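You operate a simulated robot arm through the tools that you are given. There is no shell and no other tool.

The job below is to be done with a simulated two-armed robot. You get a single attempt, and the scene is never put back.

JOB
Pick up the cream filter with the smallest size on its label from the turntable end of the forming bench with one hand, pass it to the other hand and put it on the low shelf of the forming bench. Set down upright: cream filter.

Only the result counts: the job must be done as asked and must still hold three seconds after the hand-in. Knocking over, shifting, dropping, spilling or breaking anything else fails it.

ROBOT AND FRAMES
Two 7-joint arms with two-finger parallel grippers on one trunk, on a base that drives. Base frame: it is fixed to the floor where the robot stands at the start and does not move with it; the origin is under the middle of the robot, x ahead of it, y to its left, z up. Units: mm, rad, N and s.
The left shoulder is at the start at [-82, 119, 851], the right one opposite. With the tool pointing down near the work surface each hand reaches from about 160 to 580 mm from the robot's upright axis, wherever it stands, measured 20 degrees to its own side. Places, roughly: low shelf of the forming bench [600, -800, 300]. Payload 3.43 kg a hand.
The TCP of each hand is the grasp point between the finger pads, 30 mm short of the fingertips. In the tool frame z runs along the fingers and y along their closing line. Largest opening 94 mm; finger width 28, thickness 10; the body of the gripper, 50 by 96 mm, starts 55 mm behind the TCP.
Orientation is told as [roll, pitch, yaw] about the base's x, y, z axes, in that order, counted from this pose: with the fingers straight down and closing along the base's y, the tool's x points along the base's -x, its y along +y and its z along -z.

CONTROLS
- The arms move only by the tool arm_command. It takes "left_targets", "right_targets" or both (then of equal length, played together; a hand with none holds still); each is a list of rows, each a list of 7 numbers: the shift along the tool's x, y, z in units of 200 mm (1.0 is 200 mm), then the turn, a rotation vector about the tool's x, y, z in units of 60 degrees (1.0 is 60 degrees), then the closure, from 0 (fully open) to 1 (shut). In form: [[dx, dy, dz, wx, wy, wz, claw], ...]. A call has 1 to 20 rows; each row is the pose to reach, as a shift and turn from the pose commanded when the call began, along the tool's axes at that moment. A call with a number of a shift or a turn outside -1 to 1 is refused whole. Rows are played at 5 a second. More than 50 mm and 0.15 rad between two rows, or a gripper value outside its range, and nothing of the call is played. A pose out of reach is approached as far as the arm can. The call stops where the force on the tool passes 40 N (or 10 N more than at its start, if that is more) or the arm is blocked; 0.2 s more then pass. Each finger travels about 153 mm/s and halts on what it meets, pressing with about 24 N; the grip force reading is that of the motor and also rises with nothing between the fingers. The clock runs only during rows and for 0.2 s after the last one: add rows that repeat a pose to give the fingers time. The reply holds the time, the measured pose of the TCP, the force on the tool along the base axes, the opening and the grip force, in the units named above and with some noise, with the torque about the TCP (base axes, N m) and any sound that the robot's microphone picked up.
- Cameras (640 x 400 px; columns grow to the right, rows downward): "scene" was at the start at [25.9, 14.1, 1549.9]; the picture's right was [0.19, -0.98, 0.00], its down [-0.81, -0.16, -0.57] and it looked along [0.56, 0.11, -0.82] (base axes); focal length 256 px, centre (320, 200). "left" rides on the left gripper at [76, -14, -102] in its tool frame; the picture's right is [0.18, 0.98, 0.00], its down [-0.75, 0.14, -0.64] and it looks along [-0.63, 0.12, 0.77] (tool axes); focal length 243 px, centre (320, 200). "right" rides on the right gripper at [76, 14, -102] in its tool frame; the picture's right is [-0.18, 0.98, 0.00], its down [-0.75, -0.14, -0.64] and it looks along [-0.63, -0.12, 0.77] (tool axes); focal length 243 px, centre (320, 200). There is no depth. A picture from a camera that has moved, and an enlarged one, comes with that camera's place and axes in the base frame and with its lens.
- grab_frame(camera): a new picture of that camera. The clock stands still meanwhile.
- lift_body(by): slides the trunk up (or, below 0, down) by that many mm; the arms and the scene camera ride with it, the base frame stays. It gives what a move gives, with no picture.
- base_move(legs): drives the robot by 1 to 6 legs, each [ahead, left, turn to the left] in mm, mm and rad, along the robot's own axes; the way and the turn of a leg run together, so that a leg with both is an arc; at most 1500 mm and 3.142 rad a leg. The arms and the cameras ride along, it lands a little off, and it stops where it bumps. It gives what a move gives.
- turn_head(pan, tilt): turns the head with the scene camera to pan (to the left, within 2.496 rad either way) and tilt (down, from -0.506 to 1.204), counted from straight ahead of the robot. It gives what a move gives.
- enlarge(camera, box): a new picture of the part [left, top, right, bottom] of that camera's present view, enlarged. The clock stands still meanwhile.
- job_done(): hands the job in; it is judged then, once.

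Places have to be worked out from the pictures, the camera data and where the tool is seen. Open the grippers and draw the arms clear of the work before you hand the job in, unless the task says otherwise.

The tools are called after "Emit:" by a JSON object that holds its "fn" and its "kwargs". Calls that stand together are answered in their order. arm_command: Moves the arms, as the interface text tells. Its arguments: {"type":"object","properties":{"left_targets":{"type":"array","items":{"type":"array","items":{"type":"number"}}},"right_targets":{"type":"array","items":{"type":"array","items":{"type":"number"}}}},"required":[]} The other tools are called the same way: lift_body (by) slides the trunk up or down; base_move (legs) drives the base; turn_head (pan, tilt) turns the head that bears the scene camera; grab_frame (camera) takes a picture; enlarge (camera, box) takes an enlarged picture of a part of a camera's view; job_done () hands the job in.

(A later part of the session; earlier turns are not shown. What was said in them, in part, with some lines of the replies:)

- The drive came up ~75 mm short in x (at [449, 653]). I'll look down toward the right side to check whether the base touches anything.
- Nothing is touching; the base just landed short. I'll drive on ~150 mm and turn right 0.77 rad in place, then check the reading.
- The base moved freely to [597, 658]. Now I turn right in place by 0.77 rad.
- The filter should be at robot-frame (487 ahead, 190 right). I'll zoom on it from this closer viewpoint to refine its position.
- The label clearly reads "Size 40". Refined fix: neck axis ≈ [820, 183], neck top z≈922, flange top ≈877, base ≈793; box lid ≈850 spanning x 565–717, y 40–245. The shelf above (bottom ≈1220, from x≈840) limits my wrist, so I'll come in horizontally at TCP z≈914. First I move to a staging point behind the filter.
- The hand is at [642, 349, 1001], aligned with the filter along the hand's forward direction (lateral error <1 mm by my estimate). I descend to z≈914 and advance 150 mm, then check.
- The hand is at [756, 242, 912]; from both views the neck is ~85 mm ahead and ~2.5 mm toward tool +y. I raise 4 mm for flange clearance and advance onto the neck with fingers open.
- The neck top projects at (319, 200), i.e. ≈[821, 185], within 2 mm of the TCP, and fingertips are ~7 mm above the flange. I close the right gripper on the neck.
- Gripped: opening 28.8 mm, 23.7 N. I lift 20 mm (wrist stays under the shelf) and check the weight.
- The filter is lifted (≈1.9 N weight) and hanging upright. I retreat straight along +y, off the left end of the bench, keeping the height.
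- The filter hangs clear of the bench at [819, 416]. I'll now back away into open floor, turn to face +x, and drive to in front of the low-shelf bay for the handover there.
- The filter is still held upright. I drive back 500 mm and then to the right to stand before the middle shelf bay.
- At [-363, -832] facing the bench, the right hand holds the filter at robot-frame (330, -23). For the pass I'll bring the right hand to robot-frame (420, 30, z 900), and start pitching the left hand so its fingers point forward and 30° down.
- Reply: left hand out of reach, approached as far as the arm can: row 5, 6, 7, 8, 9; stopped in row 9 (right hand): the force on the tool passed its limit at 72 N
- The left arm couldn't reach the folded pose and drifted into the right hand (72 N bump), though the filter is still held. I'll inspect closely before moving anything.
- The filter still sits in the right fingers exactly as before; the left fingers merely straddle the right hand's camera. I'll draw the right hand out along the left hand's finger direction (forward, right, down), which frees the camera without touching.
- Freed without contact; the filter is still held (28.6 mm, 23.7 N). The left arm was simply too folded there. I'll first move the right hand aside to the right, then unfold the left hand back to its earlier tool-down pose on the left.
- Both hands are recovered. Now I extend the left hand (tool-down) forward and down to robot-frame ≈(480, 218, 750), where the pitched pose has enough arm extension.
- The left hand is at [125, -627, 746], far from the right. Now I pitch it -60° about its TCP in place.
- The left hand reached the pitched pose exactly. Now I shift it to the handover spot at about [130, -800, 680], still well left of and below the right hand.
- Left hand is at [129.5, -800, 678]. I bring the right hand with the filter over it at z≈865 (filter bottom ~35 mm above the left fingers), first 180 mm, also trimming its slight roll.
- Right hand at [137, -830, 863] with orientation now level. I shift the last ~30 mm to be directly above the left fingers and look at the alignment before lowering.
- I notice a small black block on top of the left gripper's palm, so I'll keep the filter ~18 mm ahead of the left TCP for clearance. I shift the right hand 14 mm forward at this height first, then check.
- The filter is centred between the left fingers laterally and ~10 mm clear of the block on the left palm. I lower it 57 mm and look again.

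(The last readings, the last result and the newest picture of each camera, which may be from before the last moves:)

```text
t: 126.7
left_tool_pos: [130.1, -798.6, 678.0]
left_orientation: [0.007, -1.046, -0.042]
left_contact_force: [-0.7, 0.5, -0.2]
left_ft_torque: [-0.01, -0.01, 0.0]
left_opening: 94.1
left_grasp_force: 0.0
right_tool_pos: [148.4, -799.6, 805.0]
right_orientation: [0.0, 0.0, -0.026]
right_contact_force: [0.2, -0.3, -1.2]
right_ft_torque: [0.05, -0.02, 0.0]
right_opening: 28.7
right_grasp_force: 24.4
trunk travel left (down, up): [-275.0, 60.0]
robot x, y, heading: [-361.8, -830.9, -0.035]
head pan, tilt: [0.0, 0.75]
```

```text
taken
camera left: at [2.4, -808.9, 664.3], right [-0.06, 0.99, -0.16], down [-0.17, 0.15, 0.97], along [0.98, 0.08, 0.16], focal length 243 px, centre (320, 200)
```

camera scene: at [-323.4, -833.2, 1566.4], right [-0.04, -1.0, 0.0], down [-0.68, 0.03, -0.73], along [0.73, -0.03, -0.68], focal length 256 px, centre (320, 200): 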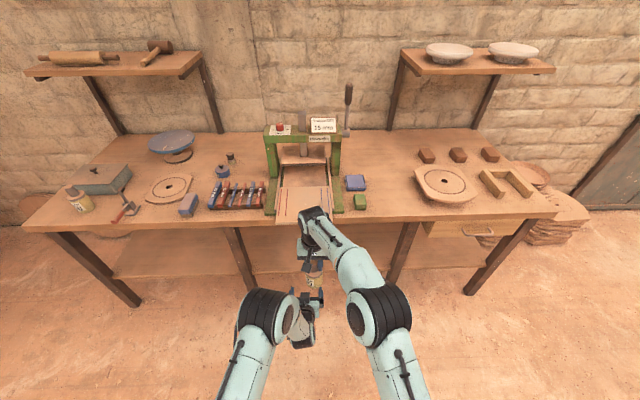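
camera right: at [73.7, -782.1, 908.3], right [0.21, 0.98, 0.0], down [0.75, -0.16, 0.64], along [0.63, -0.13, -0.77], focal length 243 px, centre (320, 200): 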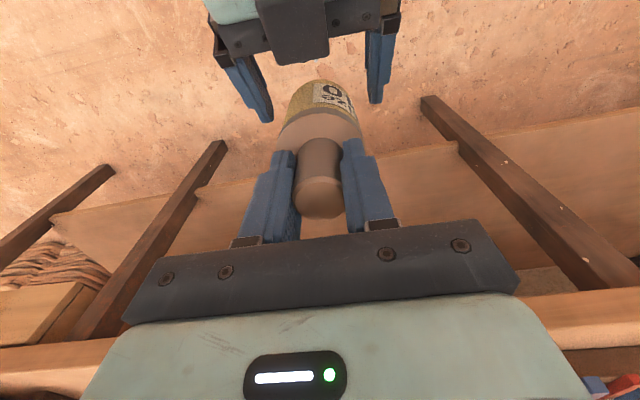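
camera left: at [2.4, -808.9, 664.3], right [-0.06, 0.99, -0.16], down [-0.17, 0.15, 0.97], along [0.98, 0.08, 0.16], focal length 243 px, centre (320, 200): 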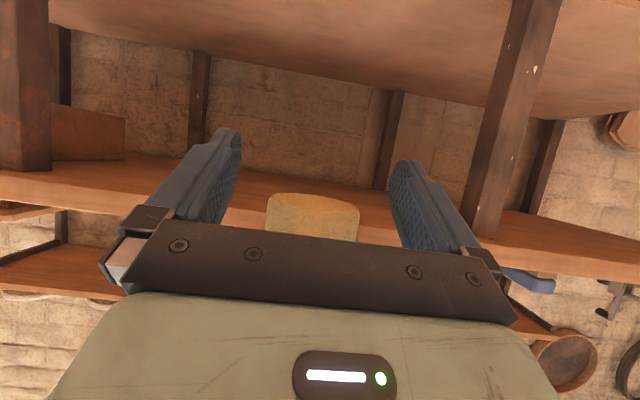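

The left camera shows the filter's base entering centrally between the fingers (base z≈682 as expected). I lower the remaining 55 mm to R z≈750.

Emit:
{"fn": "arm_command", "kwargs": {"right_targets": [[0, 0, 0.1, 0, 0, 0, 1], [0, 0, 0.2, 0, 0, 0, 1], [0, 0, 0.275, 0, 0, 0, 1], [0, 0, 0.275, 0, 0, 0, 1]]}}

Emit:
{"fn": "grab_frame", "kwargs": {"camera": "left"}}

Emit:
{"fn": "grab_frame", "kwargs": {"camera": "right"}}

```text
t: 127.7
left_tool_pos: [128.7, -798.9, 678.5]
left_orientation: [0.005, -1.047, -0.042]
left_contact_force: [0.2, 0.2, -0.8]
left_ft_torque: [-0.01, -0.02, -0.03]
left_opening: 93.9
left_grasp_force: 0.1
right_tool_pos: [150.0, -798.9, 751.2]
right_orientation: [-0.001, -0.001, -0.025]
right_contact_force: [-0.9, 0.6, -1.3]
right_ft_torque: [0.01, 0.02, -0.02]
right_opening: 28.6
right_grasp_force: 24.1
trunk travel left (down, up): [-275.0, 60.0]
robot x, y, heading: [-360.2, -832.6, -0.039]
head pan, tilt: [0.0, 0.75]
```

```text
taken
camera left: at [2.4, -808.9, 664.3], right [-0.06, 0.99, -0.16], down [-0.17, 0.15, 0.97], along [0.98, 0.08, 0.16], focal length 243 px, centre (320, 200)
```

left: 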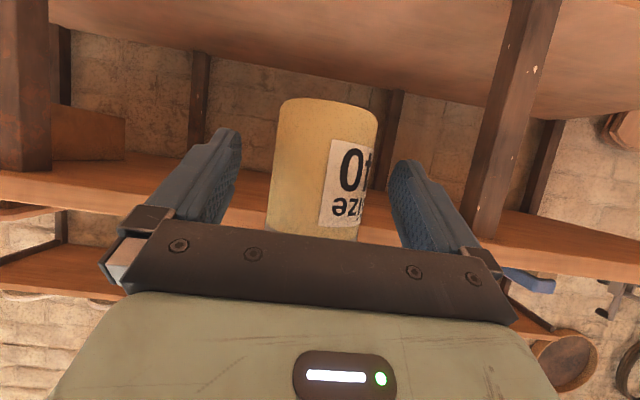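

```text
taken
camera right: at [74.3, -781.8, 853.8], right [0.21, 0.98, 0.0], down [0.75, -0.16, 0.64], along [0.63, -0.13, -0.77], focal length 243 px, centre (320, 200)
```

right: 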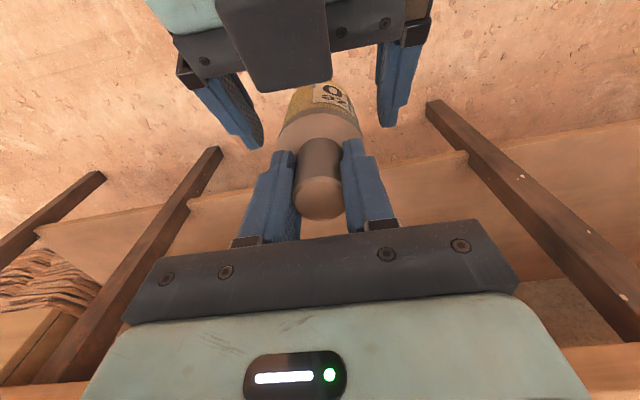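

The filter body sits between the left fingers with its base ~50 mm below the left TCP, roughly centred. I close the left gripper on the body.

Emit:
{"fn": "arm_command", "kwargs": {"left_targets": [[0, 0, 0, 0, 0, 0, 0.25], [0, 0, 0, 0, 0, 0, 0.35], [0, 0, 0, 0, 0, 0, 0.4], [0, 0, 0, 0, 0, 0, 0.6], [0, 0, 0, 0, 0, 0, 1], [0, 0, 0, 0, 0, 0, 1], [0, 0, 0, 0, 0, 0, 1]]}}

Emit:
{"fn": "grab_frame", "kwargs": {"camera": "left"}}

Emit:
{"fn": "grab_frame", "kwargs": {"camera": "right"}}

```text
t: 129.3
left_tool_pos: [130.8, -798.7, 677.3]
left_orientation: [0.005, -1.046, -0.04]
left_contact_force: [0.6, 4.6, 0.0]
left_ft_torque: [-0.22, 0.0, 0.15]
left_opening: 55.2
left_grasp_force: 24.2
right_tool_pos: [149.5, -799.2, 751.7]
right_orientation: [0.001, 0.001, -0.027]
right_contact_force: [-1.3, -4.6, 0.2]
right_ft_torque: [-0.12, 0.13, -0.04]
right_opening: 28.4
right_grasp_force: 24.0
trunk travel left (down, up): [-275.0, 60.0]
robot x, y, heading: [-361.9, -832.4, -0.04]
head pan, tilt: [0.0, 0.75]
```

```text
taken
camera left: at [2.5, -808.4, 664.2], right [-0.06, 0.99, -0.16], down [-0.17, 0.14, 0.97], along [0.98, 0.08, 0.16], focal length 243 px, centre (320, 200)
```

left: 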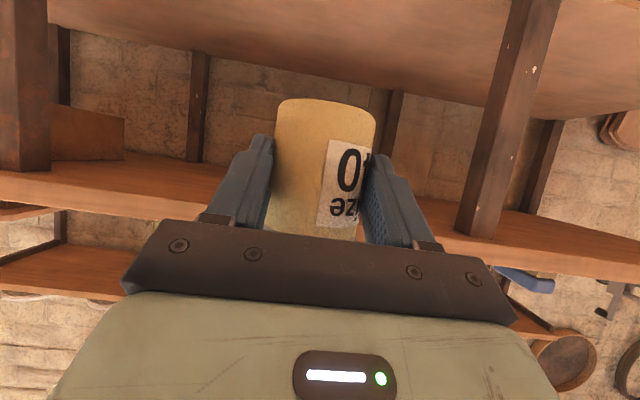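

```text
taken
camera right: at [74.4, -782.1, 854.0], right [0.21, 0.98, 0.0], down [0.75, -0.16, 0.64], along [0.63, -0.14, -0.77], focal length 243 px, centre (320, 200)
```

right: 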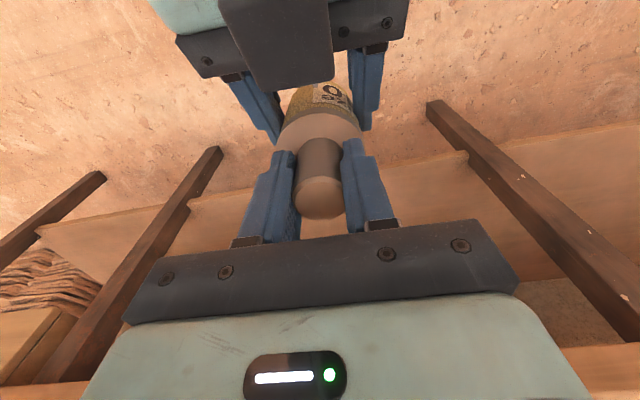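

Left grip is firm: 55.2 mm opening, 24.2 N, with both hands holding. I now open the right gripper.

Emit:
{"fn": "arm_command", "kwargs": {"right_targets": [[0, 0, 0, 0, 0, 0, 0.6], [0, 0, 0, 0, 0, 0, 0.4], [0, 0, 0, 0, 0, 0, 0.2], [0, 0, 0, 0, 0, 0, 0], [0, 0, 0, 0, 0, 0, 0]]}}

Emit:
{"fn": "grab_frame", "kwargs": {"camera": "right"}}

Emit:
{"fn": "grab_frame", "kwargs": {"camera": "left"}}

```text
t: 130.5
left_tool_pos: [129.6, -799.7, 678.8]
left_orientation: [0.005, -1.045, -0.042]
left_contact_force: [0.1, 0.1, 0.4]
left_ft_torque: [-0.01, 0.0, 0.03]
left_opening: 55.3
left_grasp_force: 24.3
right_tool_pos: [148.4, -798.6, 751.8]
right_orientation: [0.0, 0.001, -0.026]
right_contact_force: [0.2, -0.8, 1.0]
right_ft_torque: [0.03, -0.02, 0.0]
right_opening: 94.1
right_grasp_force: 0.0
trunk travel left (down, up): [-275.0, 60.0]
robot x, y, heading: [-362.5, -832.1, -0.037]
head pan, tilt: [0.0, 0.75]
```

```text
taken
camera right: at [74.3, -781.7, 854.1], right [0.21, 0.98, 0.0], down [0.75, -0.16, 0.64], along [0.63, -0.13, -0.77], focal length 243 px, centre (320, 200)
```

right: 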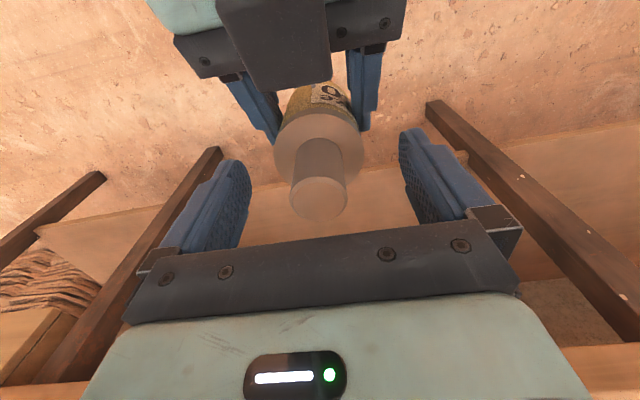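

```text
taken
camera left: at [2.4, -808.8, 664.2], right [-0.06, 0.99, -0.16], down [-0.17, 0.15, 0.97], along [0.98, 0.08, 0.16], focal length 243 px, centre (320, 200)
```

left: 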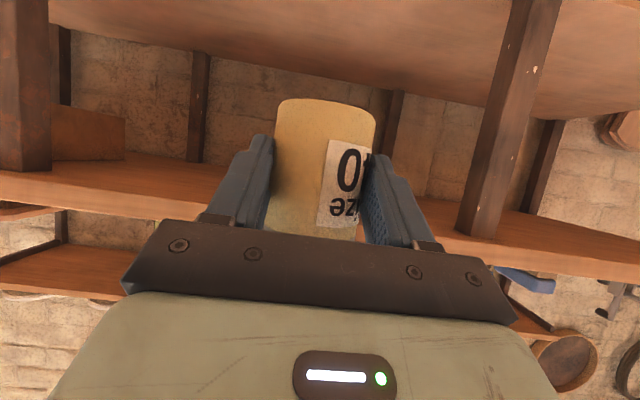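

The filter is now held by the left hand alone and unchanged in pose. I raise the right hand straight up off the neck, then swing it away to the right.

Emit:
{"fn": "arm_command", "kwargs": {"right_targets": [[0, 0, -0.15, 0, 0, 0, 0], [0, 0, -0.3, 0, 0, 0, 0], [0, 0, -0.45, 0, 0, 0, 0], [0, 0, -0.6, 0, 0, 0, 0], [0, -0.2, -0.6, 0, 0, 0, 0], [0, -0.4, -0.6, 0, 0, 0, 0], [0, -0.6, -0.6, 0, 0, 0, 0], [0.1, -0.8, -0.6, 0, 0, 0, 0], [0.2, -1.0, -0.6, 0, 0, 0, 0], [0.35, -1.0, -0.7, 0, 0, 0, 0], [0.55, -1.0, -0.7, 0, 0, 0, 0], [0.75, -1.0, -0.8, 0, 0, 0, 0], [0.75, -1.0, -0.8, 0, 0, 0, 0]]}}

Emit:
{"fn": "grab_frame", "kwargs": {"camera": "scene"}}

Emit:
{"fn": "grab_frame", "kwargs": {"camera": "left"}}

```text
t: 133.3
left_tool_pos: [130.4, -800.4, 678.1]
left_orientation: [0.003, -1.045, -0.04]
left_contact_force: [1.0, -0.5, -0.4]
left_ft_torque: [-0.02, 0.02, 0.01]
left_opening: 55.3
left_grasp_force: 23.6
right_tool_pos: [-5.3, -996.2, 907.5]
right_orientation: [-0.001, 0.0, -0.026]
right_contact_force: [-0.3, -0.2, 0.2]
right_ft_torque: [0.02, 0.04, -0.03]
right_opening: 94.1
right_grasp_force: 0.1
trunk travel left (down, up): [-275.0, 60.0]
robot x, y, heading: [-363.5, -829.0, -0.031]
head pan, tilt: [0.0, 0.75]
```

```text
taken
camera scene: at [-322.5, -832.7, 1566.4], right [-0.04, -1.0, 0.0], down [-0.68, 0.03, -0.73], along [0.73, -0.03, -0.68], focal length 256 px, centre (320, 200)
```

scene: 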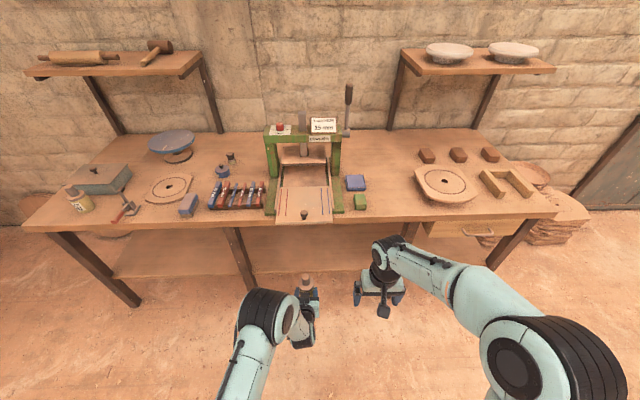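

```text
taken
camera left: at [2.8, -808.8, 664.1], right [-0.06, 0.99, -0.16], down [-0.17, 0.15, 0.97], along [0.98, 0.08, 0.16], focal length 243 px, centre (320, 200)
```

left: 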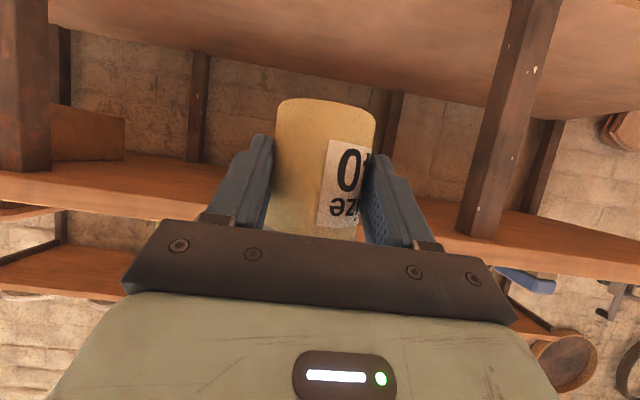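

Handover done; filter is firmly in the left hand. I retract the right hand further back and zoom on the shelf edge for triangulation before lowering the trunk.

Emit:
{"fn": "arm_command", "kwargs": {"right_targets": [[0.16, -0.12, -0.08, 0, 0, 0, 0], [0.32, -0.24, -0.16, 0, 0, 0, 0], [0.48, -0.36, -0.24, 0, 0, 0, 0], [0.64, -0.48, -0.32, 0, 0, 0, 0], [0.8, -0.6, -0.4, 0, 0, 0, 0], [0.8, -0.6, -0.4, 0, 0, 0, 0]]}}

Emit:
{"fn": "enlarge", "kwargs": {"camera": "scene", "box": [220, 200, 420, 325]}}

Emit:
{"fn": "lift_body", "kwargs": {"by": -200}}

Emit:
{"fn": "grab_frame", "kwargs": {"camera": "scene"}}

Emit:
{"fn": "enlarge", "kwargs": {"camera": "scene", "box": [220, 200, 420, 325]}}

```text
t: 134.7
left_tool_pos: [130.5, -797.7, 676.9]
left_orientation: [0.006, -1.044, -0.04]
left_contact_force: [0.5, 0.7, 0.0]
left_ft_torque: [0.01, 0.01, -0.01]
left_opening: 55.5
left_grasp_force: 24.1
right_tool_pos: [-171.6, -1111.2, 985.4]
right_orientation: [-0.001, 0.001, -0.027]
right_contact_force: [0.2, -0.6, 0.9]
right_ft_torque: [0.0, -0.03, 0.0]
right_opening: 93.9
right_grasp_force: 0.1
trunk travel left (down, up): [-275.0, 60.0]
robot x, y, heading: [-360.7, -835.0, -0.034]
head pan, tilt: [0.0, 0.75]
```

```text
3.20 times, centred on (320, 262) of scene
camera zoom: at [-322.6, -832.5, 1566.4], right [-0.04, -1.0, 0.0], down [-0.68, 0.02, -0.73], along [0.73, -0.03, -0.68], focal length 818 px, centre (320, 0)
```

zoom: 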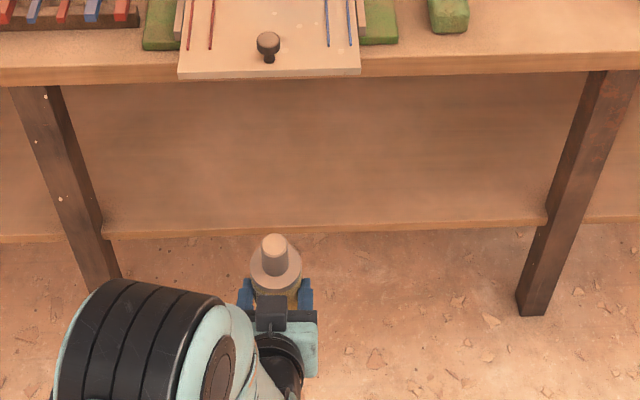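

```text
t: 136.8
left_tool_pos: [130.4, -798.9, 480.6]
left_orientation: [0.004, -1.047, -0.04]
left_contact_force: [-0.6, -0.6, 0.6]
left_ft_torque: [0.0, 0.03, 0.02]
left_opening: 55.4
left_grasp_force: 24.1
right_tool_pos: [-169.8, -1110.5, 789.8]
right_orientation: [0.0, 0.001, -0.028]
right_contact_force: [0.7, -0.3, -0.3]
right_ft_torque: [0.03, -0.01, 0.01]
right_opening: 93.8
right_grasp_force: 0.0
trunk travel left (down, up): [-75.0, 260.0]
robot x, y, heading: [-363.3, -831.7, -0.039]
head pan, tilt: [0.0, 0.75]
```

```text
taken
camera scene: at [-294.0, -833.7, 1360.4], right [-0.04, -1.0, 0.0], down [-0.68, 0.03, -0.73], along [0.73, -0.03, -0.68], focal length 256 px, centre (320, 200)
```

scene: 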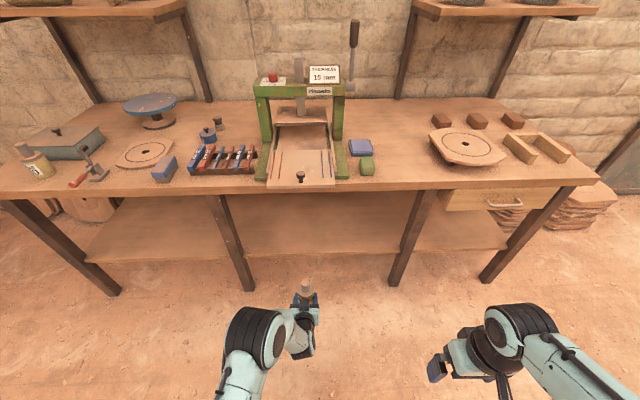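

```text
3.20 times, centred on (320, 262) of scene
camera zoom: at [-294.0, -833.7, 1360.4], right [-0.04, -1.0, 0.0], down [-0.68, 0.03, -0.73], along [0.73, -0.03, -0.68], focal length 818 px, centre (320, 0)
```

zoom: 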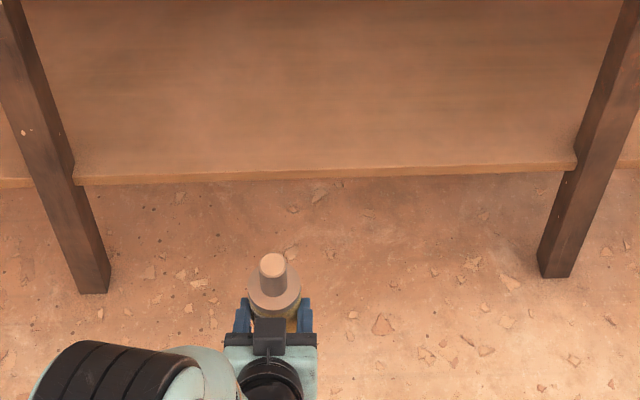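

The shelf edge triangulates to roughly x≈445, z≈300–310, still imprecise. The left hand camera is now near shelf level, so I'll use it for a better height fix.

Emit:
{"fn": "grab_frame", "kwargs": {"camera": "left"}}

Emit:
{"fn": "turn_head", "kwargs": {"pan": 0.0, "tilt": 0.5}}

Emit:
{"fn": "grab_frame", "kwargs": {"camera": "scene"}}

```text
taken
camera left: at [3.2, -808.5, 467.2], right [-0.06, 0.99, -0.16], down [-0.17, 0.15, 0.97], along [0.98, 0.08, 0.16], focal length 243 px, centre (320, 200)
```

left: 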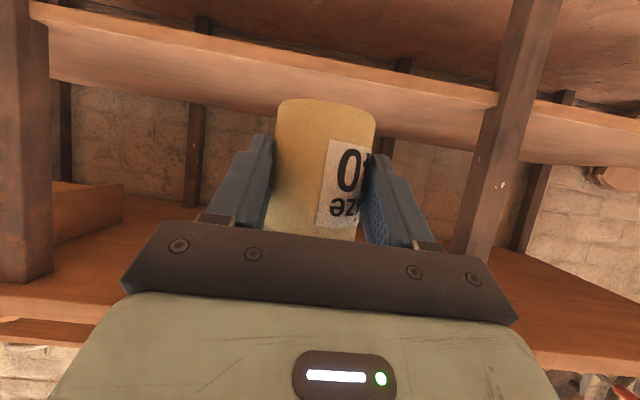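

```text
t: 137.6
left_tool_pos: [128.9, -797.6, 479.6]
left_orientation: [0.004, -1.047, -0.04]
left_contact_force: [1.5, 0.1, -1.0]
left_ft_torque: [0.0, 0.02, -0.03]
left_opening: 55.4
left_grasp_force: 24.3
right_tool_pos: [-170.0, -1109.8, 790.2]
right_orientation: [0.0, 0.0, -0.026]
right_contact_force: [-1.1, -0.3, -0.1]
right_ft_torque: [0.01, 0.02, -0.01]
right_opening: 94.0
right_grasp_force: 0.0
trunk travel left (down, up): [-75.0, 260.0]
robot x, y, heading: [-360.8, -830.4, -0.033]
head pan, tilt: [0.0, 0.499]
```

```text
taken
camera scene: at [-285.7, -834.1, 1382.2], right [-0.04, -1.0, 0.0], down [-0.48, 0.02, -0.88], along [0.88, -0.03, -0.48], focal length 256 px, centre (320, 200)
```

scene: 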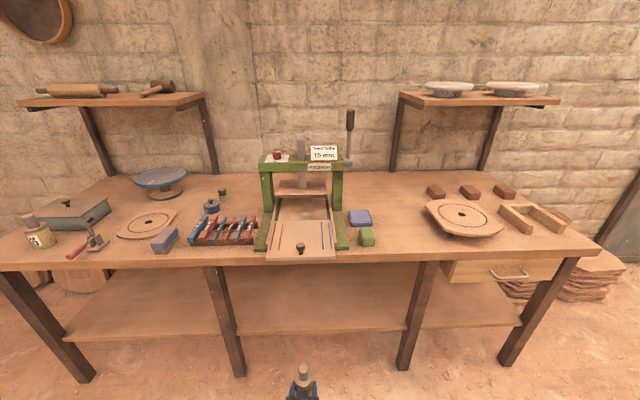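

The left camera sees the shelf (image upside-down). I'll enlarge it to pick out the front edge and the surface.

Emit:
{"fn": "enlarge", "kwargs": {"camera": "left", "box": [0, 0, 640, 250]}}

Emit:
{"fn": "enlarge", "kwargs": {"camera": "scene", "box": [200, 240, 440, 400]}}

```text
1.00 times, centred on (320, 125) of left (not enlarged: the box is as wide or as high as the picture)
camera zoom: at [3.1, -808.3, 466.9], right [-0.06, 0.99, -0.16], down [-0.17, 0.15, 0.97], along [0.98, 0.08, 0.16], focal length 243 px, centre (320, 275)
```

zoom: 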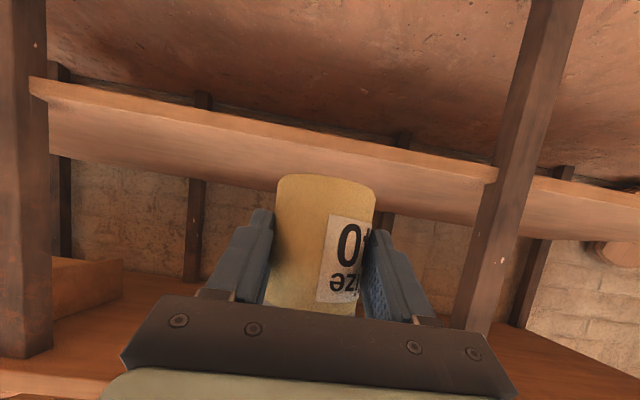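

```text
2.50 times, centred on (320, 320) of scene
camera zoom: at [-285.7, -834.1, 1382.2], right [-0.04, -1.0, 0.0], down [-0.48, 0.02, -0.88], along [0.88, -0.03, -0.48], focal length 639 px, centre (320, -100)
```

zoom: 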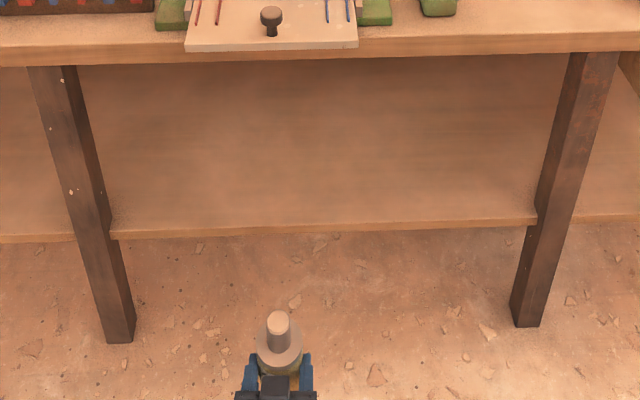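

Combining views, the strip A–B is the shelf's front face, giving shelf top z≈330 (at least 297) and front edge x≈432. I lower the trunk 60 mm so the filter's base is ≈370, still safely above the shelf, and view it again from the hand camera.

Emit:
{"fn": "lift_body", "kwargs": {"by": -60}}

Emit:
{"fn": "grab_frame", "kwargs": {"camera": "left"}}

Emit:
{"fn": "turn_head", "kwargs": {"pan": 0.0, "tilt": 0.85}}

Emit:
{"fn": "grab_frame", "kwargs": {"camera": "scene"}}

```text
t: 138.6
left_tool_pos: [129.8, -798.8, 420.4]
left_orientation: [0.005, -1.045, -0.041]
left_contact_force: [-0.1, -0.4, -0.8]
left_ft_torque: [-0.01, 0.05, -0.03]
left_opening: 55.3
left_grasp_force: 24.6
right_tool_pos: [-169.4, -1110.4, 729.8]
right_orientation: [-0.001, 0.0, -0.029]
right_contact_force: [0.1, 0.9, -0.3]
right_ft_torque: [-0.02, 0.0, 0.01]
right_opening: 94.0
right_grasp_force: 0.1
trunk travel left (down, up): [-15.0, 320.0]
robot x, y, heading: [-363.6, -829.0, -0.039]
head pan, tilt: [0.0, 0.499]
```

```text
taken
camera left: at [3.1, -808.3, 407.0], right [-0.06, 0.99, -0.16], down [-0.17, 0.15, 0.97], along [0.98, 0.08, 0.16], focal length 243 px, centre (320, 200)
```

left: 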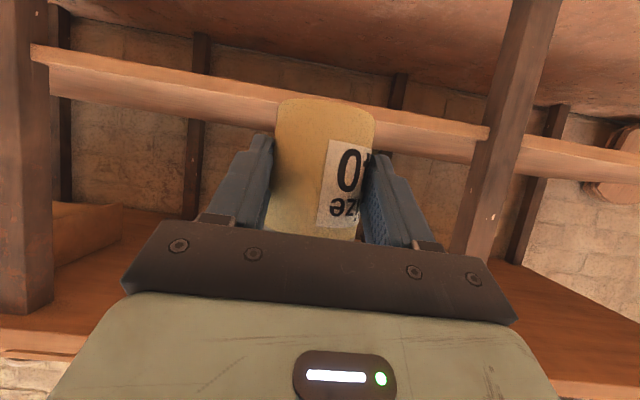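

```text
t: 139.4
left_tool_pos: [130.5, -799.0, 420.2]
left_orientation: [0.004, -1.046, -0.04]
left_contact_force: [0.1, -0.4, -0.1]
left_ft_torque: [0.02, 0.01, -0.05]
left_opening: 55.4
left_grasp_force: 24.0
right_tool_pos: [-169.0, -1109.4, 729.2]
right_orientation: [0.0, 0.0, -0.026]
right_contact_force: [1.0, 0.7, -0.5]
right_ft_torque: [0.04, -0.03, 0.01]
right_opening: 94.1
right_grasp_force: 0.2
trunk travel left (down, up): [-15.0, 320.0]
robot x, y, heading: [-361.2, -834.1, -0.032]
head pan, tilt: [0.0, 0.85]
```

```text
taken
camera scene: at [-280.2, -834.3, 1291.8], right [-0.04, -1.0, 0.0], down [-0.75, 0.03, -0.66], along [0.66, -0.02, -0.75], focal length 256 px, centre (320, 200)
```

scene: 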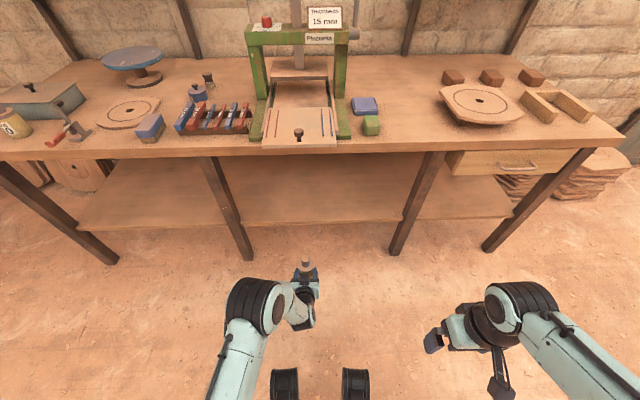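

The hand camera is now lower; I'll enlarge the visible shelf strip on the left side to separate front face from top surface.

Emit:
{"fn": "enlarge", "kwargs": {"camera": "left", "box": [30, 20, 290, 180]}}

Emit:
{"fn": "enlarge", "kwargs": {"camera": "scene", "box": [200, 130, 440, 290]}}

```text
2.46 times, centred on (160, 100) of left
camera zoom: at [3.1, -808.3, 406.8], right [-0.06, 0.99, -0.16], down [-0.17, 0.15, 0.97], along [0.98, 0.08, 0.16], focal length 597 px, centre (714, 446)
```

zoom: 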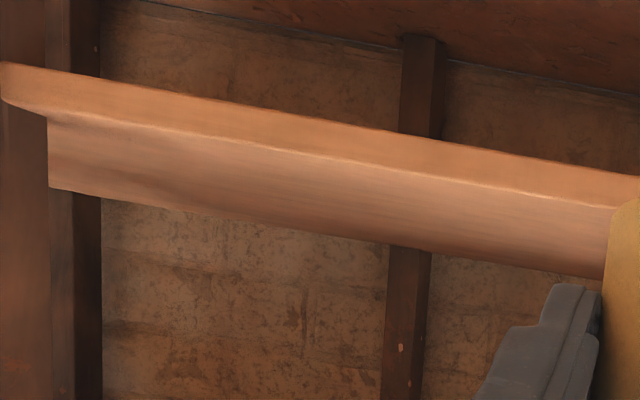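

```text
2.50 times, centred on (320, 210) of scene
camera zoom: at [-280.2, -834.3, 1291.8], right [-0.04, -1.0, 0.0], down [-0.75, 0.03, -0.66], along [0.66, -0.02, -0.75], focal length 639 px, centre (320, 175)
```

zoom: 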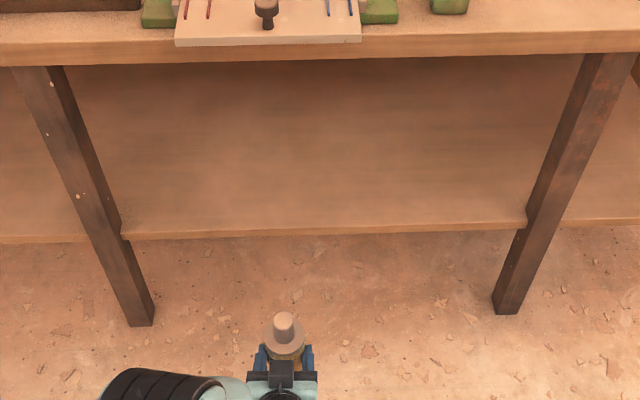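

All views now agree: shelf top z≈325.5 and front edge x≈435; the filter base is at ≈370. I drive 330 mm ahead so the filter moves over the shelf with ~45 mm clearance.

Emit:
{"fn": "base_move", "kwargs": {"legs": [[330, 0, 0]]}}

Emit:
{"fn": "grab_frame", "kwargs": {"camera": "left"}}

Emit:
{"fn": "grab_frame", "kwargs": {"camera": "scene"}}

```text
t: 141.6
left_tool_pos: [456.9, -813.7, 420.8]
left_orientation: [0.004, -1.047, -0.048]
left_contact_force: [0.0, 0.6, -0.3]
left_ft_torque: [0.0, 0.0, -0.04]
left_opening: 55.4
left_grasp_force: 24.3
right_tool_pos: [154.6, -1123.5, 730.6]
right_orientation: [-0.001, 0.0, -0.032]
right_contact_force: [-1.1, -0.3, -0.7]
right_ft_torque: [-0.01, 0.02, 0.0]
right_opening: 93.8
right_grasp_force: 0.1
trunk travel left (down, up): [-15.0, 320.0]
robot x, y, heading: [-36.2, -842.7, -0.04]
head pan, tilt: [0.0, 0.85]
```

```text
taken
camera left: at [329.3, -823.3, 406.8], right [-0.05, 0.99, -0.16], down [-0.17, 0.15, 0.97], along [0.98, 0.08, 0.16], focal length 243 px, centre (320, 200)
```

left: 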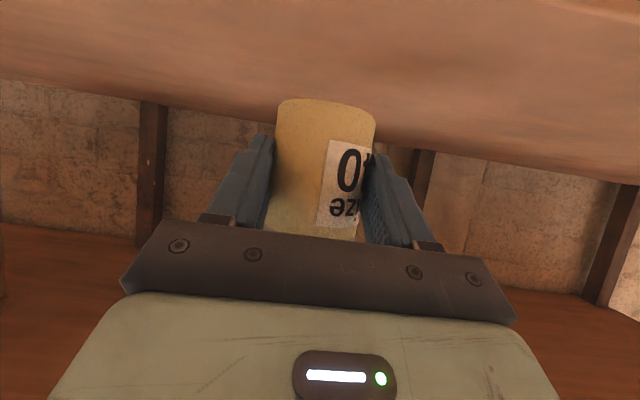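

```text
taken
camera scene: at [46.0, -847.7, 1291.7], right [-0.04, -1.0, 0.0], down [-0.75, 0.03, -0.66], along [0.66, -0.03, -0.75], focal length 256 px, centre (320, 200)
```

scene: 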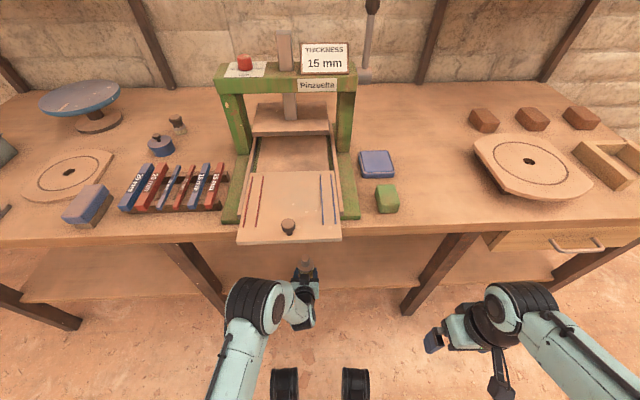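

The filter is over the shelf edge region with clear space around. I drive another 48 mm to put its axis at x≈524, ~85 mm in from the shelf edge.

Emit:
{"fn": "base_move", "kwargs": {"legs": [[48, 0, 0]]}}

Emit:
{"fn": "grab_frame", "kwargs": {"camera": "left"}}

Emit:
{"fn": "grab_frame", "kwargs": {"camera": "scene"}}

```text
t: 142.5
left_tool_pos: [502.5, -814.6, 421.4]
left_orientation: [0.006, -1.045, -0.047]
left_contact_force: [0.7, 0.4, 0.3]
left_ft_torque: [-0.02, 0.01, 0.01]
left_opening: 54.9
left_grasp_force: 24.3
right_tool_pos: [202.0, -1125.1, 729.5]
right_orientation: [0.0, 0.001, -0.032]
right_contact_force: [-0.4, -0.8, 0.0]
right_ft_torque: [0.01, 0.03, 0.01]
right_opening: 94.1
right_grasp_force: 0.0
trunk travel left (down, up): [-15.0, 320.0]
robot x, y, heading: [10.7, -847.2, -0.04]
head pan, tilt: [0.0, 0.85]
```

```text
taken
camera left: at [375.4, -824.8, 406.7], right [-0.05, 0.99, -0.16], down [-0.17, 0.15, 0.97], along [0.98, 0.08, 0.16], focal length 243 px, centre (320, 200)
```

left: 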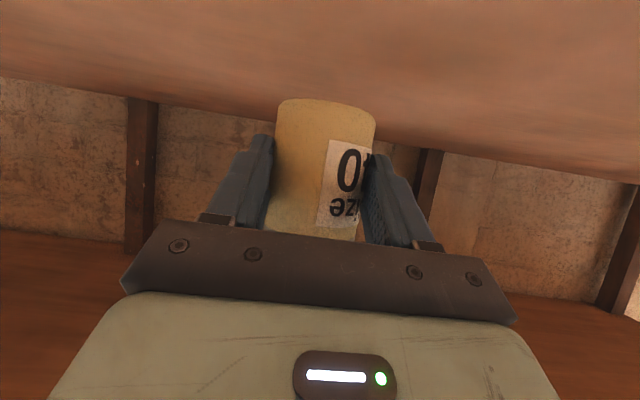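

```text
taken
camera scene: at [92.3, -849.5, 1291.7], right [-0.04, -1.0, 0.0], down [-0.75, 0.03, -0.66], along [0.66, -0.03, -0.75], focal length 256 px, centre (320, 200)
```

scene: 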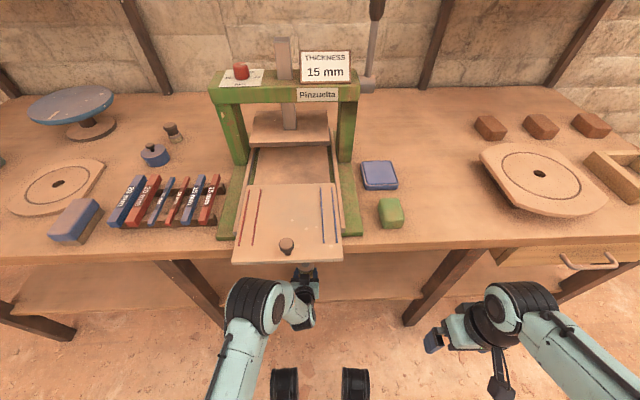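

Left TCP is at [502.5, -814.6, 421.4], filter base ≈371. I lower straight down 38 mm (tool X/Z mix) to bring the base to ≈333, just above the shelf.

Emit:
{"fn": "arm_command", "kwargs": {"left_targets": [[0.041, 0, 0.024, 0, 0, 0, 1], [0.082, 0, 0.0475, 0, 0, 0, 1], [0.123, 0, 0.071, 0, 0, 0, 1], [0.1645, 0, 0.095, 0, 0, 0, 1], [0.1645, 0, 0.095, 0, 0, 0, 1]]}}

Emit:
{"fn": "grab_frame", "kwargs": {"camera": "left"}}

```text
t: 143.7
left_tool_pos: [503.6, -816.3, 383.2]
left_orientation: [0.004, -1.047, -0.045]
left_contact_force: [-0.3, 1.0, -1.0]
left_ft_torque: [0.03, 0.05, -0.02]
left_opening: 55.1
left_grasp_force: 24.0
right_tool_pos: [201.4, -1126.3, 729.1]
right_orientation: [-0.001, 0.0, -0.032]
right_contact_force: [-0.2, 0.4, -0.6]
right_ft_torque: [0.05, -0.01, 0.0]
right_opening: 93.9
right_grasp_force: 0.0
trunk travel left (down, up): [-15.0, 320.0]
robot x, y, heading: [14.3, -848.6, -0.044]
head pan, tilt: [0.0, 0.85]
```

```text
taken
camera left: at [375.9, -824.6, 369.1], right [-0.05, 0.99, -0.16], down [-0.17, 0.15, 0.97], along [0.98, 0.08, 0.16], focal length 243 px, centre (320, 200)
```

left: 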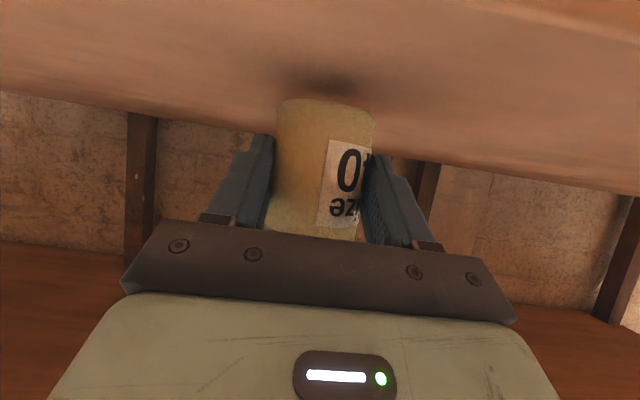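

No contact yet; a soft contact shadow shows beneath the base. I lower in 2 mm steps and watch the force.

Emit:
{"fn": "arm_command", "kwargs": {"left_targets": [[0.0087, 0, 0.005, 0, 0, 0, 1], [0.0173, 0, 0.01, 0, 0, 0, 1], [0.0173, 0, 0.01, 0, 0, 0, 1]]}}

```text
t: 144.5
left_tool_pos: [503.1, -815.6, 379.5]
left_orientation: [0.005, -1.046, -0.046]
left_contact_force: [-0.2, -0.9, 0.6]
left_ft_torque: [0.0, 0.06, 0.0]
left_opening: 55.0
left_grasp_force: 23.9
right_tool_pos: [201.7, -1125.6, 729.9]
right_orientation: [0.0, 0.0, -0.03]
right_contact_force: [0.3, -0.5, 0.3]
right_ft_torque: [0.01, 0.02, 0.01]
right_opening: 93.7
right_grasp_force: 0.0
trunk travel left (down, up): [-15.0, 320.0]
robot x, y, heading: [8.2, -846.7, -0.039]
head pan, tilt: [0.0, 0.85]
```

Still free (force within noise). I continue down another 3 mm.

Emit:
{"fn": "arm_command", "kwargs": {"left_targets": [[0.0065, 0, 0.00375, 0, 0, 0, 1], [0.013, 0, 0.0075, 0, 0, 0, 1], [0.013, 0, 0.0075, 0, 0, 0, 1]]}}

Emit:
{"fn": "enlarge", "kwargs": {"camera": "left", "box": [240, 60, 400, 160]}}

```text
t: 145.3
left_tool_pos: [501.0, -815.9, 376.6]
left_orientation: [0.005, -1.045, -0.044]
left_contact_force: [0.9, 0.0, -0.3]
left_ft_torque: [0.01, 0.0, 0.01]
left_opening: 55.3
left_grasp_force: 23.8
right_tool_pos: [201.9, -1126.6, 730.1]
right_orientation: [-0.001, -0.001, -0.031]
right_contact_force: [0.9, -0.2, 0.3]
right_ft_torque: [-0.04, 0.01, -0.01]
right_opening: 94.2
right_grasp_force: 0.0
trunk travel left (down, up): [-15.0, 320.0]
robot x, y, heading: [13.0, -842.8, -0.045]
head pan, tilt: [0.0, 0.85]
```

```text
4.00 times, centred on (320, 110) of left
camera zoom: at [375.1, -825.1, 361.8], right [-0.05, 0.99, -0.16], down [-0.17, 0.15, 0.97], along [0.98, 0.08, 0.16], focal length 970 px, centre (320, 560)
```

zoom: 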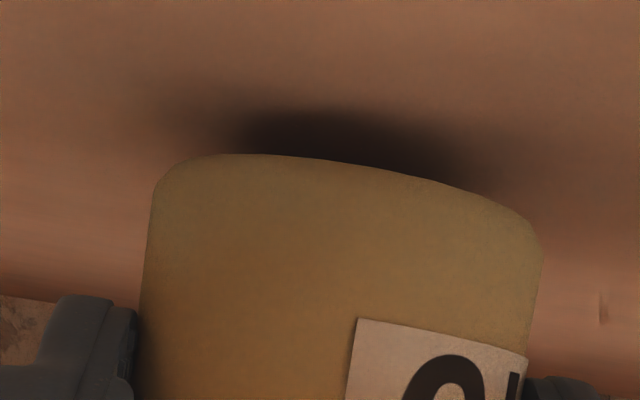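

A small gap remains beneath the base. I keep stepping down 4 mm while monitoring force.

Emit:
{"fn": "arm_command", "kwargs": {"left_targets": [[0.0087, 0, 0.005, 0, 0, 0, 1], [0.0173, 0, 0.01, 0, 0, 0, 1], [0.0173, 0, 0.01, 0, 0, 0, 1]]}}

Emit:
{"fn": "enlarge", "kwargs": {"camera": "left", "box": [240, 60, 400, 160]}}

```text
t: 146.1
left_tool_pos: [502.3, -816.7, 371.6]
left_orientation: [0.005, -1.045, -0.045]
left_contact_force: [-0.7, -0.1, 0.3]
left_ft_torque: [-0.01, 0.02, 0.0]
left_opening: 55.2
left_grasp_force: 23.5
right_tool_pos: [202.1, -1125.3, 729.8]
right_orientation: [0.001, -0.002, -0.032]
right_contact_force: [0.5, 0.4, 0.3]
right_ft_torque: [0.0, -0.02, 0.02]
right_opening: 93.9
right_grasp_force: 0.0
trunk travel left (down, up): [-15.0, 320.0]
robot x, y, heading: [11.5, -845.2, -0.04]
head pan, tilt: [0.0, 0.85]
```

```text
4.00 times, centred on (320, 110) of left
camera zoom: at [374.5, -825.5, 357.7], right [-0.05, 0.99, -0.16], down [-0.17, 0.15, 0.97], along [0.98, 0.08, 0.16], focal length 970 px, centre (320, 560)
```

zoom: 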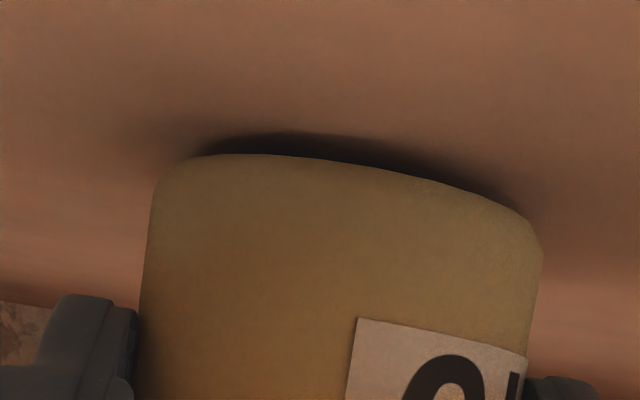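

The shadow gap has shrunk to about half. I continue with 1.5 mm steps, 3 mm total.

Emit:
{"fn": "arm_command", "kwargs": {"left_targets": [[0.0065, 0, 0.00375, 0, 0, 0, 1], [0.013, 0, 0.0075, 0, 0, 0, 1], [0.013, 0, 0.0075, 0, 0, 0, 1]]}}

Emit:
{"fn": "enlarge", "kwargs": {"camera": "left", "box": [240, 60, 400, 160]}}

```text
t: 146.9
left_tool_pos: [501.4, -815.0, 367.9]
left_orientation: [0.008, -1.046, -0.044]
left_contact_force: [0.7, 0.5, -0.2]
left_ft_torque: [0.04, 0.02, 0.03]
left_opening: 55.3
left_grasp_force: 24.0
right_tool_pos: [200.3, -1126.7, 729.8]
right_orientation: [0.0, 0.0, -0.032]
right_contact_force: [-0.1, 0.2, -0.3]
right_ft_torque: [0.01, -0.01, 0.01]
right_opening: 94.1
right_grasp_force: 0.1
trunk travel left (down, up): [-15.0, 320.0]
robot x, y, heading: [10.4, -845.3, -0.044]
head pan, tilt: [0.0, 0.85]
```

```text
4.00 times, centred on (320, 110) of left
camera zoom: at [374.8, -824.3, 354.8], right [-0.05, 0.99, -0.16], down [-0.17, 0.15, 0.97], along [0.98, 0.08, 0.16], focal length 970 px, centre (320, 560)
```

zoom: 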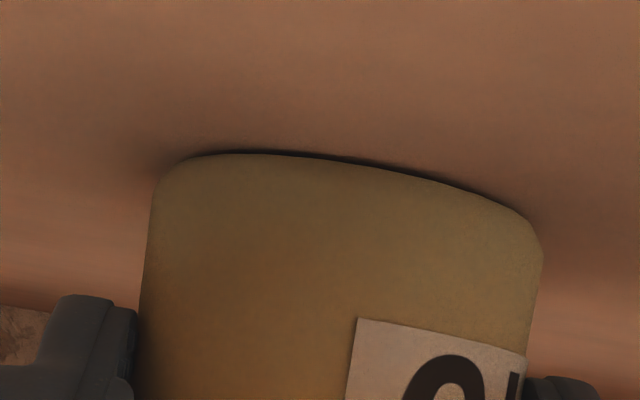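

Only a hairline gap is left. I lower 1 mm at a time, 2 mm in total, watching for contact.

Emit:
{"fn": "arm_command", "kwargs": {"left_targets": [[0.0043, 0, 0.0025, 0, 0, 0, 1], [0.0087, 0, 0.005, 0, 0, 0, 1], [0.0087, 0, 0.005, 0, 0, 0, 1]]}}

Emit:
{"fn": "enlarge", "kwargs": {"camera": "left", "box": [240, 60, 400, 160]}}

```text
t: 147.7
left_tool_pos: [503.2, -816.0, 367.6]
left_orientation: [0.005, -1.048, -0.046]
left_contact_force: [-1.5, 0.5, 4.7]
left_ft_torque: [0.01, 0.08, -0.01]
left_opening: 55.2
left_grasp_force: 24.5
right_tool_pos: [201.7, -1126.6, 730.5]
right_orientation: [0.002, -0.001, -0.03]
right_contact_force: [0.3, -0.6, -1.0]
right_ft_torque: [0.01, 0.02, 0.0]
right_opening: 94.1
right_grasp_force: 0.0
trunk travel left (down, up): [-15.0, 320.0]
robot x, y, heading: [12.6, -846.7, -0.043]
head pan, tilt: [0.0, 0.85]
```

```text
4.00 times, centred on (320, 110) of left
camera zoom: at [375.8, -824.7, 353.5], right [-0.05, 0.99, -0.16], down [-0.17, 0.15, 0.97], along [0.98, 0.08, 0.16], focal length 970 px, centre (320, 560)
```

zoom: 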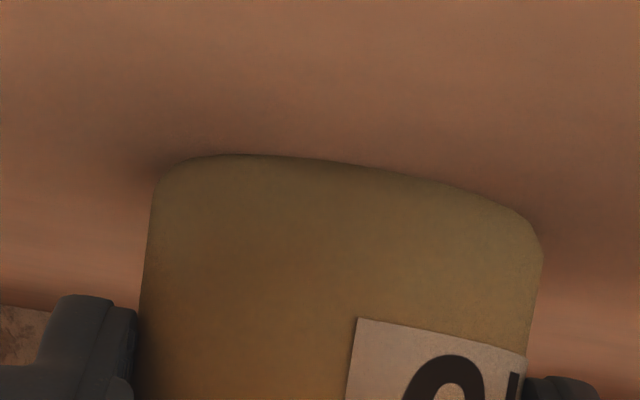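

Contact: +4.7 N upward and the gap is closed, so the filter stands on the shelf. I open the left gripper gradually.

Emit:
{"fn": "arm_command", "kwargs": {"left_targets": [[0, 0, 0, 0, 0, 0, 0.41], [0, 0, 0, 0, 0, 0, 0.37], [0, 0, 0, 0, 0, 0, 0.3], [0, 0, 0, 0, 0, 0, 0.15], [0, 0, 0, 0, 0, 0, 0], [0, 0, 0, 0, 0, 0, 0]]}}

Emit:
{"fn": "grab_frame", "kwargs": {"camera": "left"}}

```text
t: 149.1
left_tool_pos: [502.8, -815.0, 366.8]
left_orientation: [0.007, -1.045, -0.046]
left_contact_force: [0.4, 0.0, 0.4]
left_ft_torque: [0.01, -0.01, 0.01]
left_opening: 94.1
left_grasp_force: 0.0
right_tool_pos: [201.2, -1125.7, 729.0]
right_orientation: [0.001, -0.001, -0.03]
right_contact_force: [-0.2, -0.1, 0.5]
right_ft_torque: [0.0, -0.02, 0.0]
right_opening: 93.9
right_grasp_force: 0.0
trunk travel left (down, up): [-15.0, 320.0]
robot x, y, heading: [11.0, -844.9, -0.044]
head pan, tilt: [0.0, 0.85]
```

```text
taken
camera left: at [375.4, -824.7, 353.1], right [-0.05, 0.99, -0.16], down [-0.17, 0.15, 0.97], along [0.98, 0.08, 0.16], focal length 243 px, centre (320, 200)
```

left: 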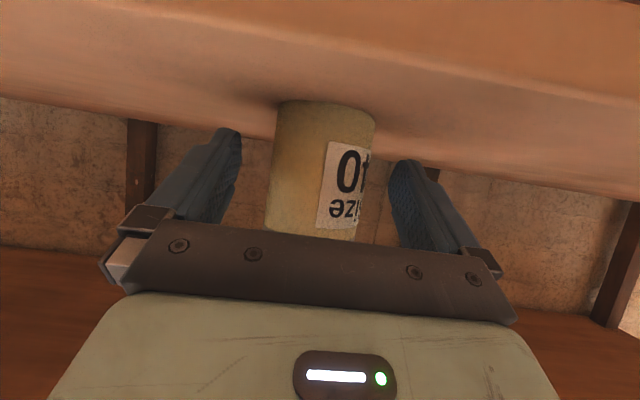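

The filter stands upright on the shelf with both fingers clear (≈19 mm each side). The hand is aligned with the robot's axis, so I back the base straight away 300 mm.

Emit:
{"fn": "base_move", "kwargs": {"legs": [[-300, 0, 0]]}}

Emit:
{"fn": "grab_frame", "kwargs": {"camera": "left"}}

Emit:
{"fn": "grab_frame", "kwargs": {"camera": "scene"}}

```text
t: 151.2
left_tool_pos: [199.8, -806.8, 367.1]
left_orientation: [0.006, -1.044, -0.055]
left_contact_force: [0.4, 0.9, 0.0]
left_ft_torque: [-0.02, 0.01, 0.0]
left_opening: 93.8
left_grasp_force: 0.0
right_tool_pos: [-103.9, -1113.8, 729.9]
right_orientation: [0.0, 0.001, -0.04]
right_contact_force: [0.1, 0.4, -0.6]
right_ft_torque: [-0.01, -0.03, 0.03]
right_opening: 93.8
right_grasp_force: 0.0
trunk travel left (down, up): [-15.0, 320.0]
robot x, y, heading: [-291.6, -833.3, -0.046]
head pan, tilt: [0.0, 0.85]
```

```text
taken
camera left: at [72.6, -814.0, 353.1], right [-0.04, 0.99, -0.16], down [-0.17, 0.15, 0.97], along [0.98, 0.07, 0.16], focal length 243 px, centre (320, 200)
```

left: 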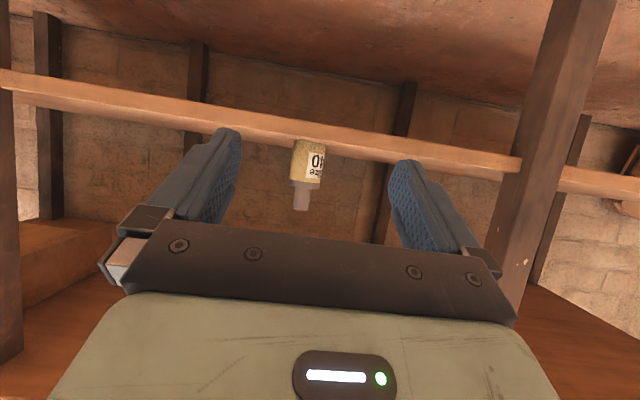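

```text
taken
camera scene: at [-211.4, -836.4, 1291.8], right [-0.05, -1.0, 0.0], down [-0.75, 0.04, -0.66], along [0.66, -0.03, -0.75], focal length 256 px, centre (320, 200)
```

scene: 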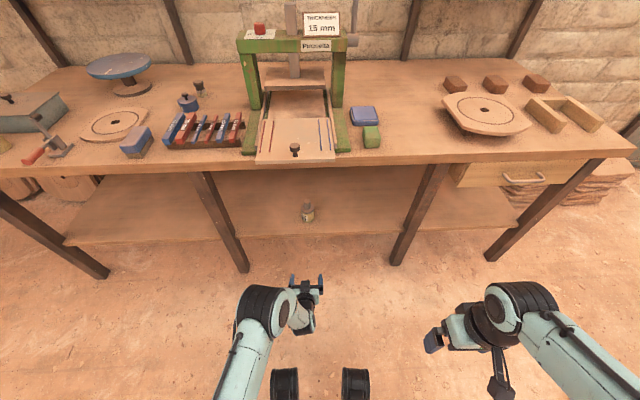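

The filter stands upright on the low shelf and both hands are open and clear. I'll zoom in on it and on the rest of the bench for a final check.

Emit:
{"fn": "enlarge", "kwargs": {"camera": "scene", "box": [270, 180, 350, 245]}}

Emit:
{"fn": "enlarge", "kwargs": {"camera": "left", "box": [250, 100, 370, 230]}}

Emit:
{"fn": "turn_head", "kwargs": {"pan": 0.6, "tilt": 0.6}}

Emit:
{"fn": "grab_frame", "kwargs": {"camera": "scene"}}

```text
6.15 times, centred on (310, 212) of scene
camera zoom: at [-211.4, -836.4, 1291.8], right [-0.05, -1.0, 0.0], down [-0.75, 0.04, -0.66], along [0.66, -0.03, -0.75], focal length 1573 px, centre (382, 123)
```

zoom: 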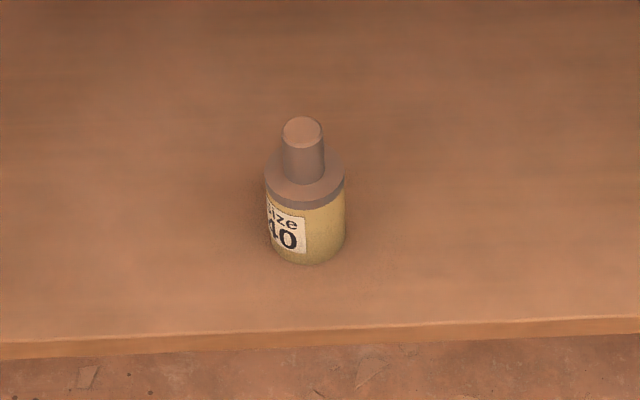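

```text
3.08 times, centred on (310, 165) of left
camera zoom: at [72.6, -814.0, 353.1], right [-0.04, 0.99, -0.16], down [-0.17, 0.15, 0.97], along [0.98, 0.07, 0.16], focal length 746 px, centre (351, 308)
```

zoom: 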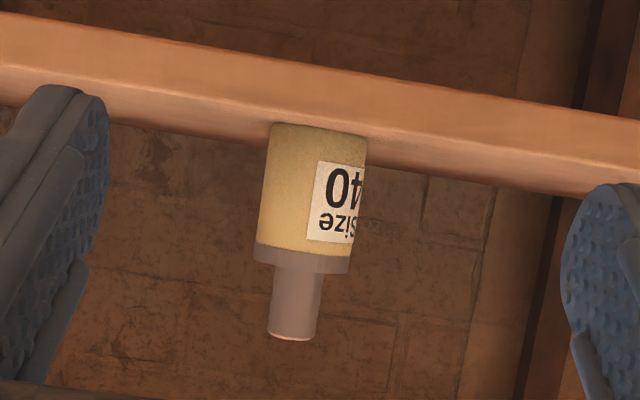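

```text
t: 152.2
left_tool_pos: [200.8, -806.4, 367.3]
left_orientation: [0.008, -1.046, -0.053]
left_contact_force: [0.9, 0.0, -0.7]
left_ft_torque: [-0.01, -0.02, 0.01]
left_opening: 94.0
left_grasp_force: 0.1
right_tool_pos: [-103.9, -1113.4, 729.5]
right_orientation: [0.001, 0.0, -0.038]
right_contact_force: [-0.2, 0.1, -0.7]
right_ft_torque: [0.0, 0.02, 0.0]
right_opening: 93.8
right_grasp_force: 0.1
trunk travel left (down, up): [-15.0, 320.0]
robot x, y, heading: [-288.8, -832.2, -0.051]
head pan, tilt: [0.6, 0.6]
```

```text
taken
camera scene: at [-213.9, -786.4, 1312.6], right [0.52, -0.85, 0.0], down [-0.48, -0.3, -0.82], along [0.7, 0.43, -0.57], focal length 256 px, centre (320, 200)
```

scene: 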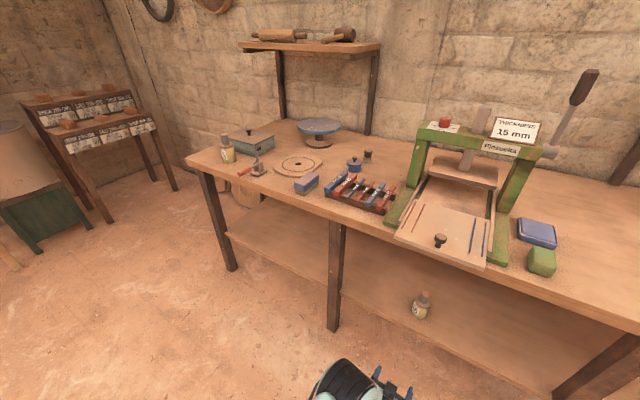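

The Size 40 filter stands upright on the low shelf about 80 mm in from the front edge. Everything else on the bench is undisturbed, and both open hands are clear of the work. I hand the job in.

Emit:
{"fn": "job_done", "kwargs": {}}

```text
The job is handed in.
```

The Size 40 cream filter is standing upright on the low shelf of the forming bench, about 80 mm in from the front edge. I've handed the job in, but no verdict has come back yet.

- **Which filter:** I could see two cream filters at the turntable end, labelled Size 60 and Size 40, so I took the 40.
- **Pick and pass:** The right hand lifted it by the neck. The left hand took it by the body and set it on the shelf.
- **Bump on the way:** On my first try at the pass, the left arm could not reach the pose I asked for and knocked into the right hand. The force was about 72 N. The filter stayed in the grip without slipping, and I passed it again with the arms further out.
- **Final check:** In the last pictures the filter was upright, the other items on the bench looked undisturbed, and both open hands were clear of the work.
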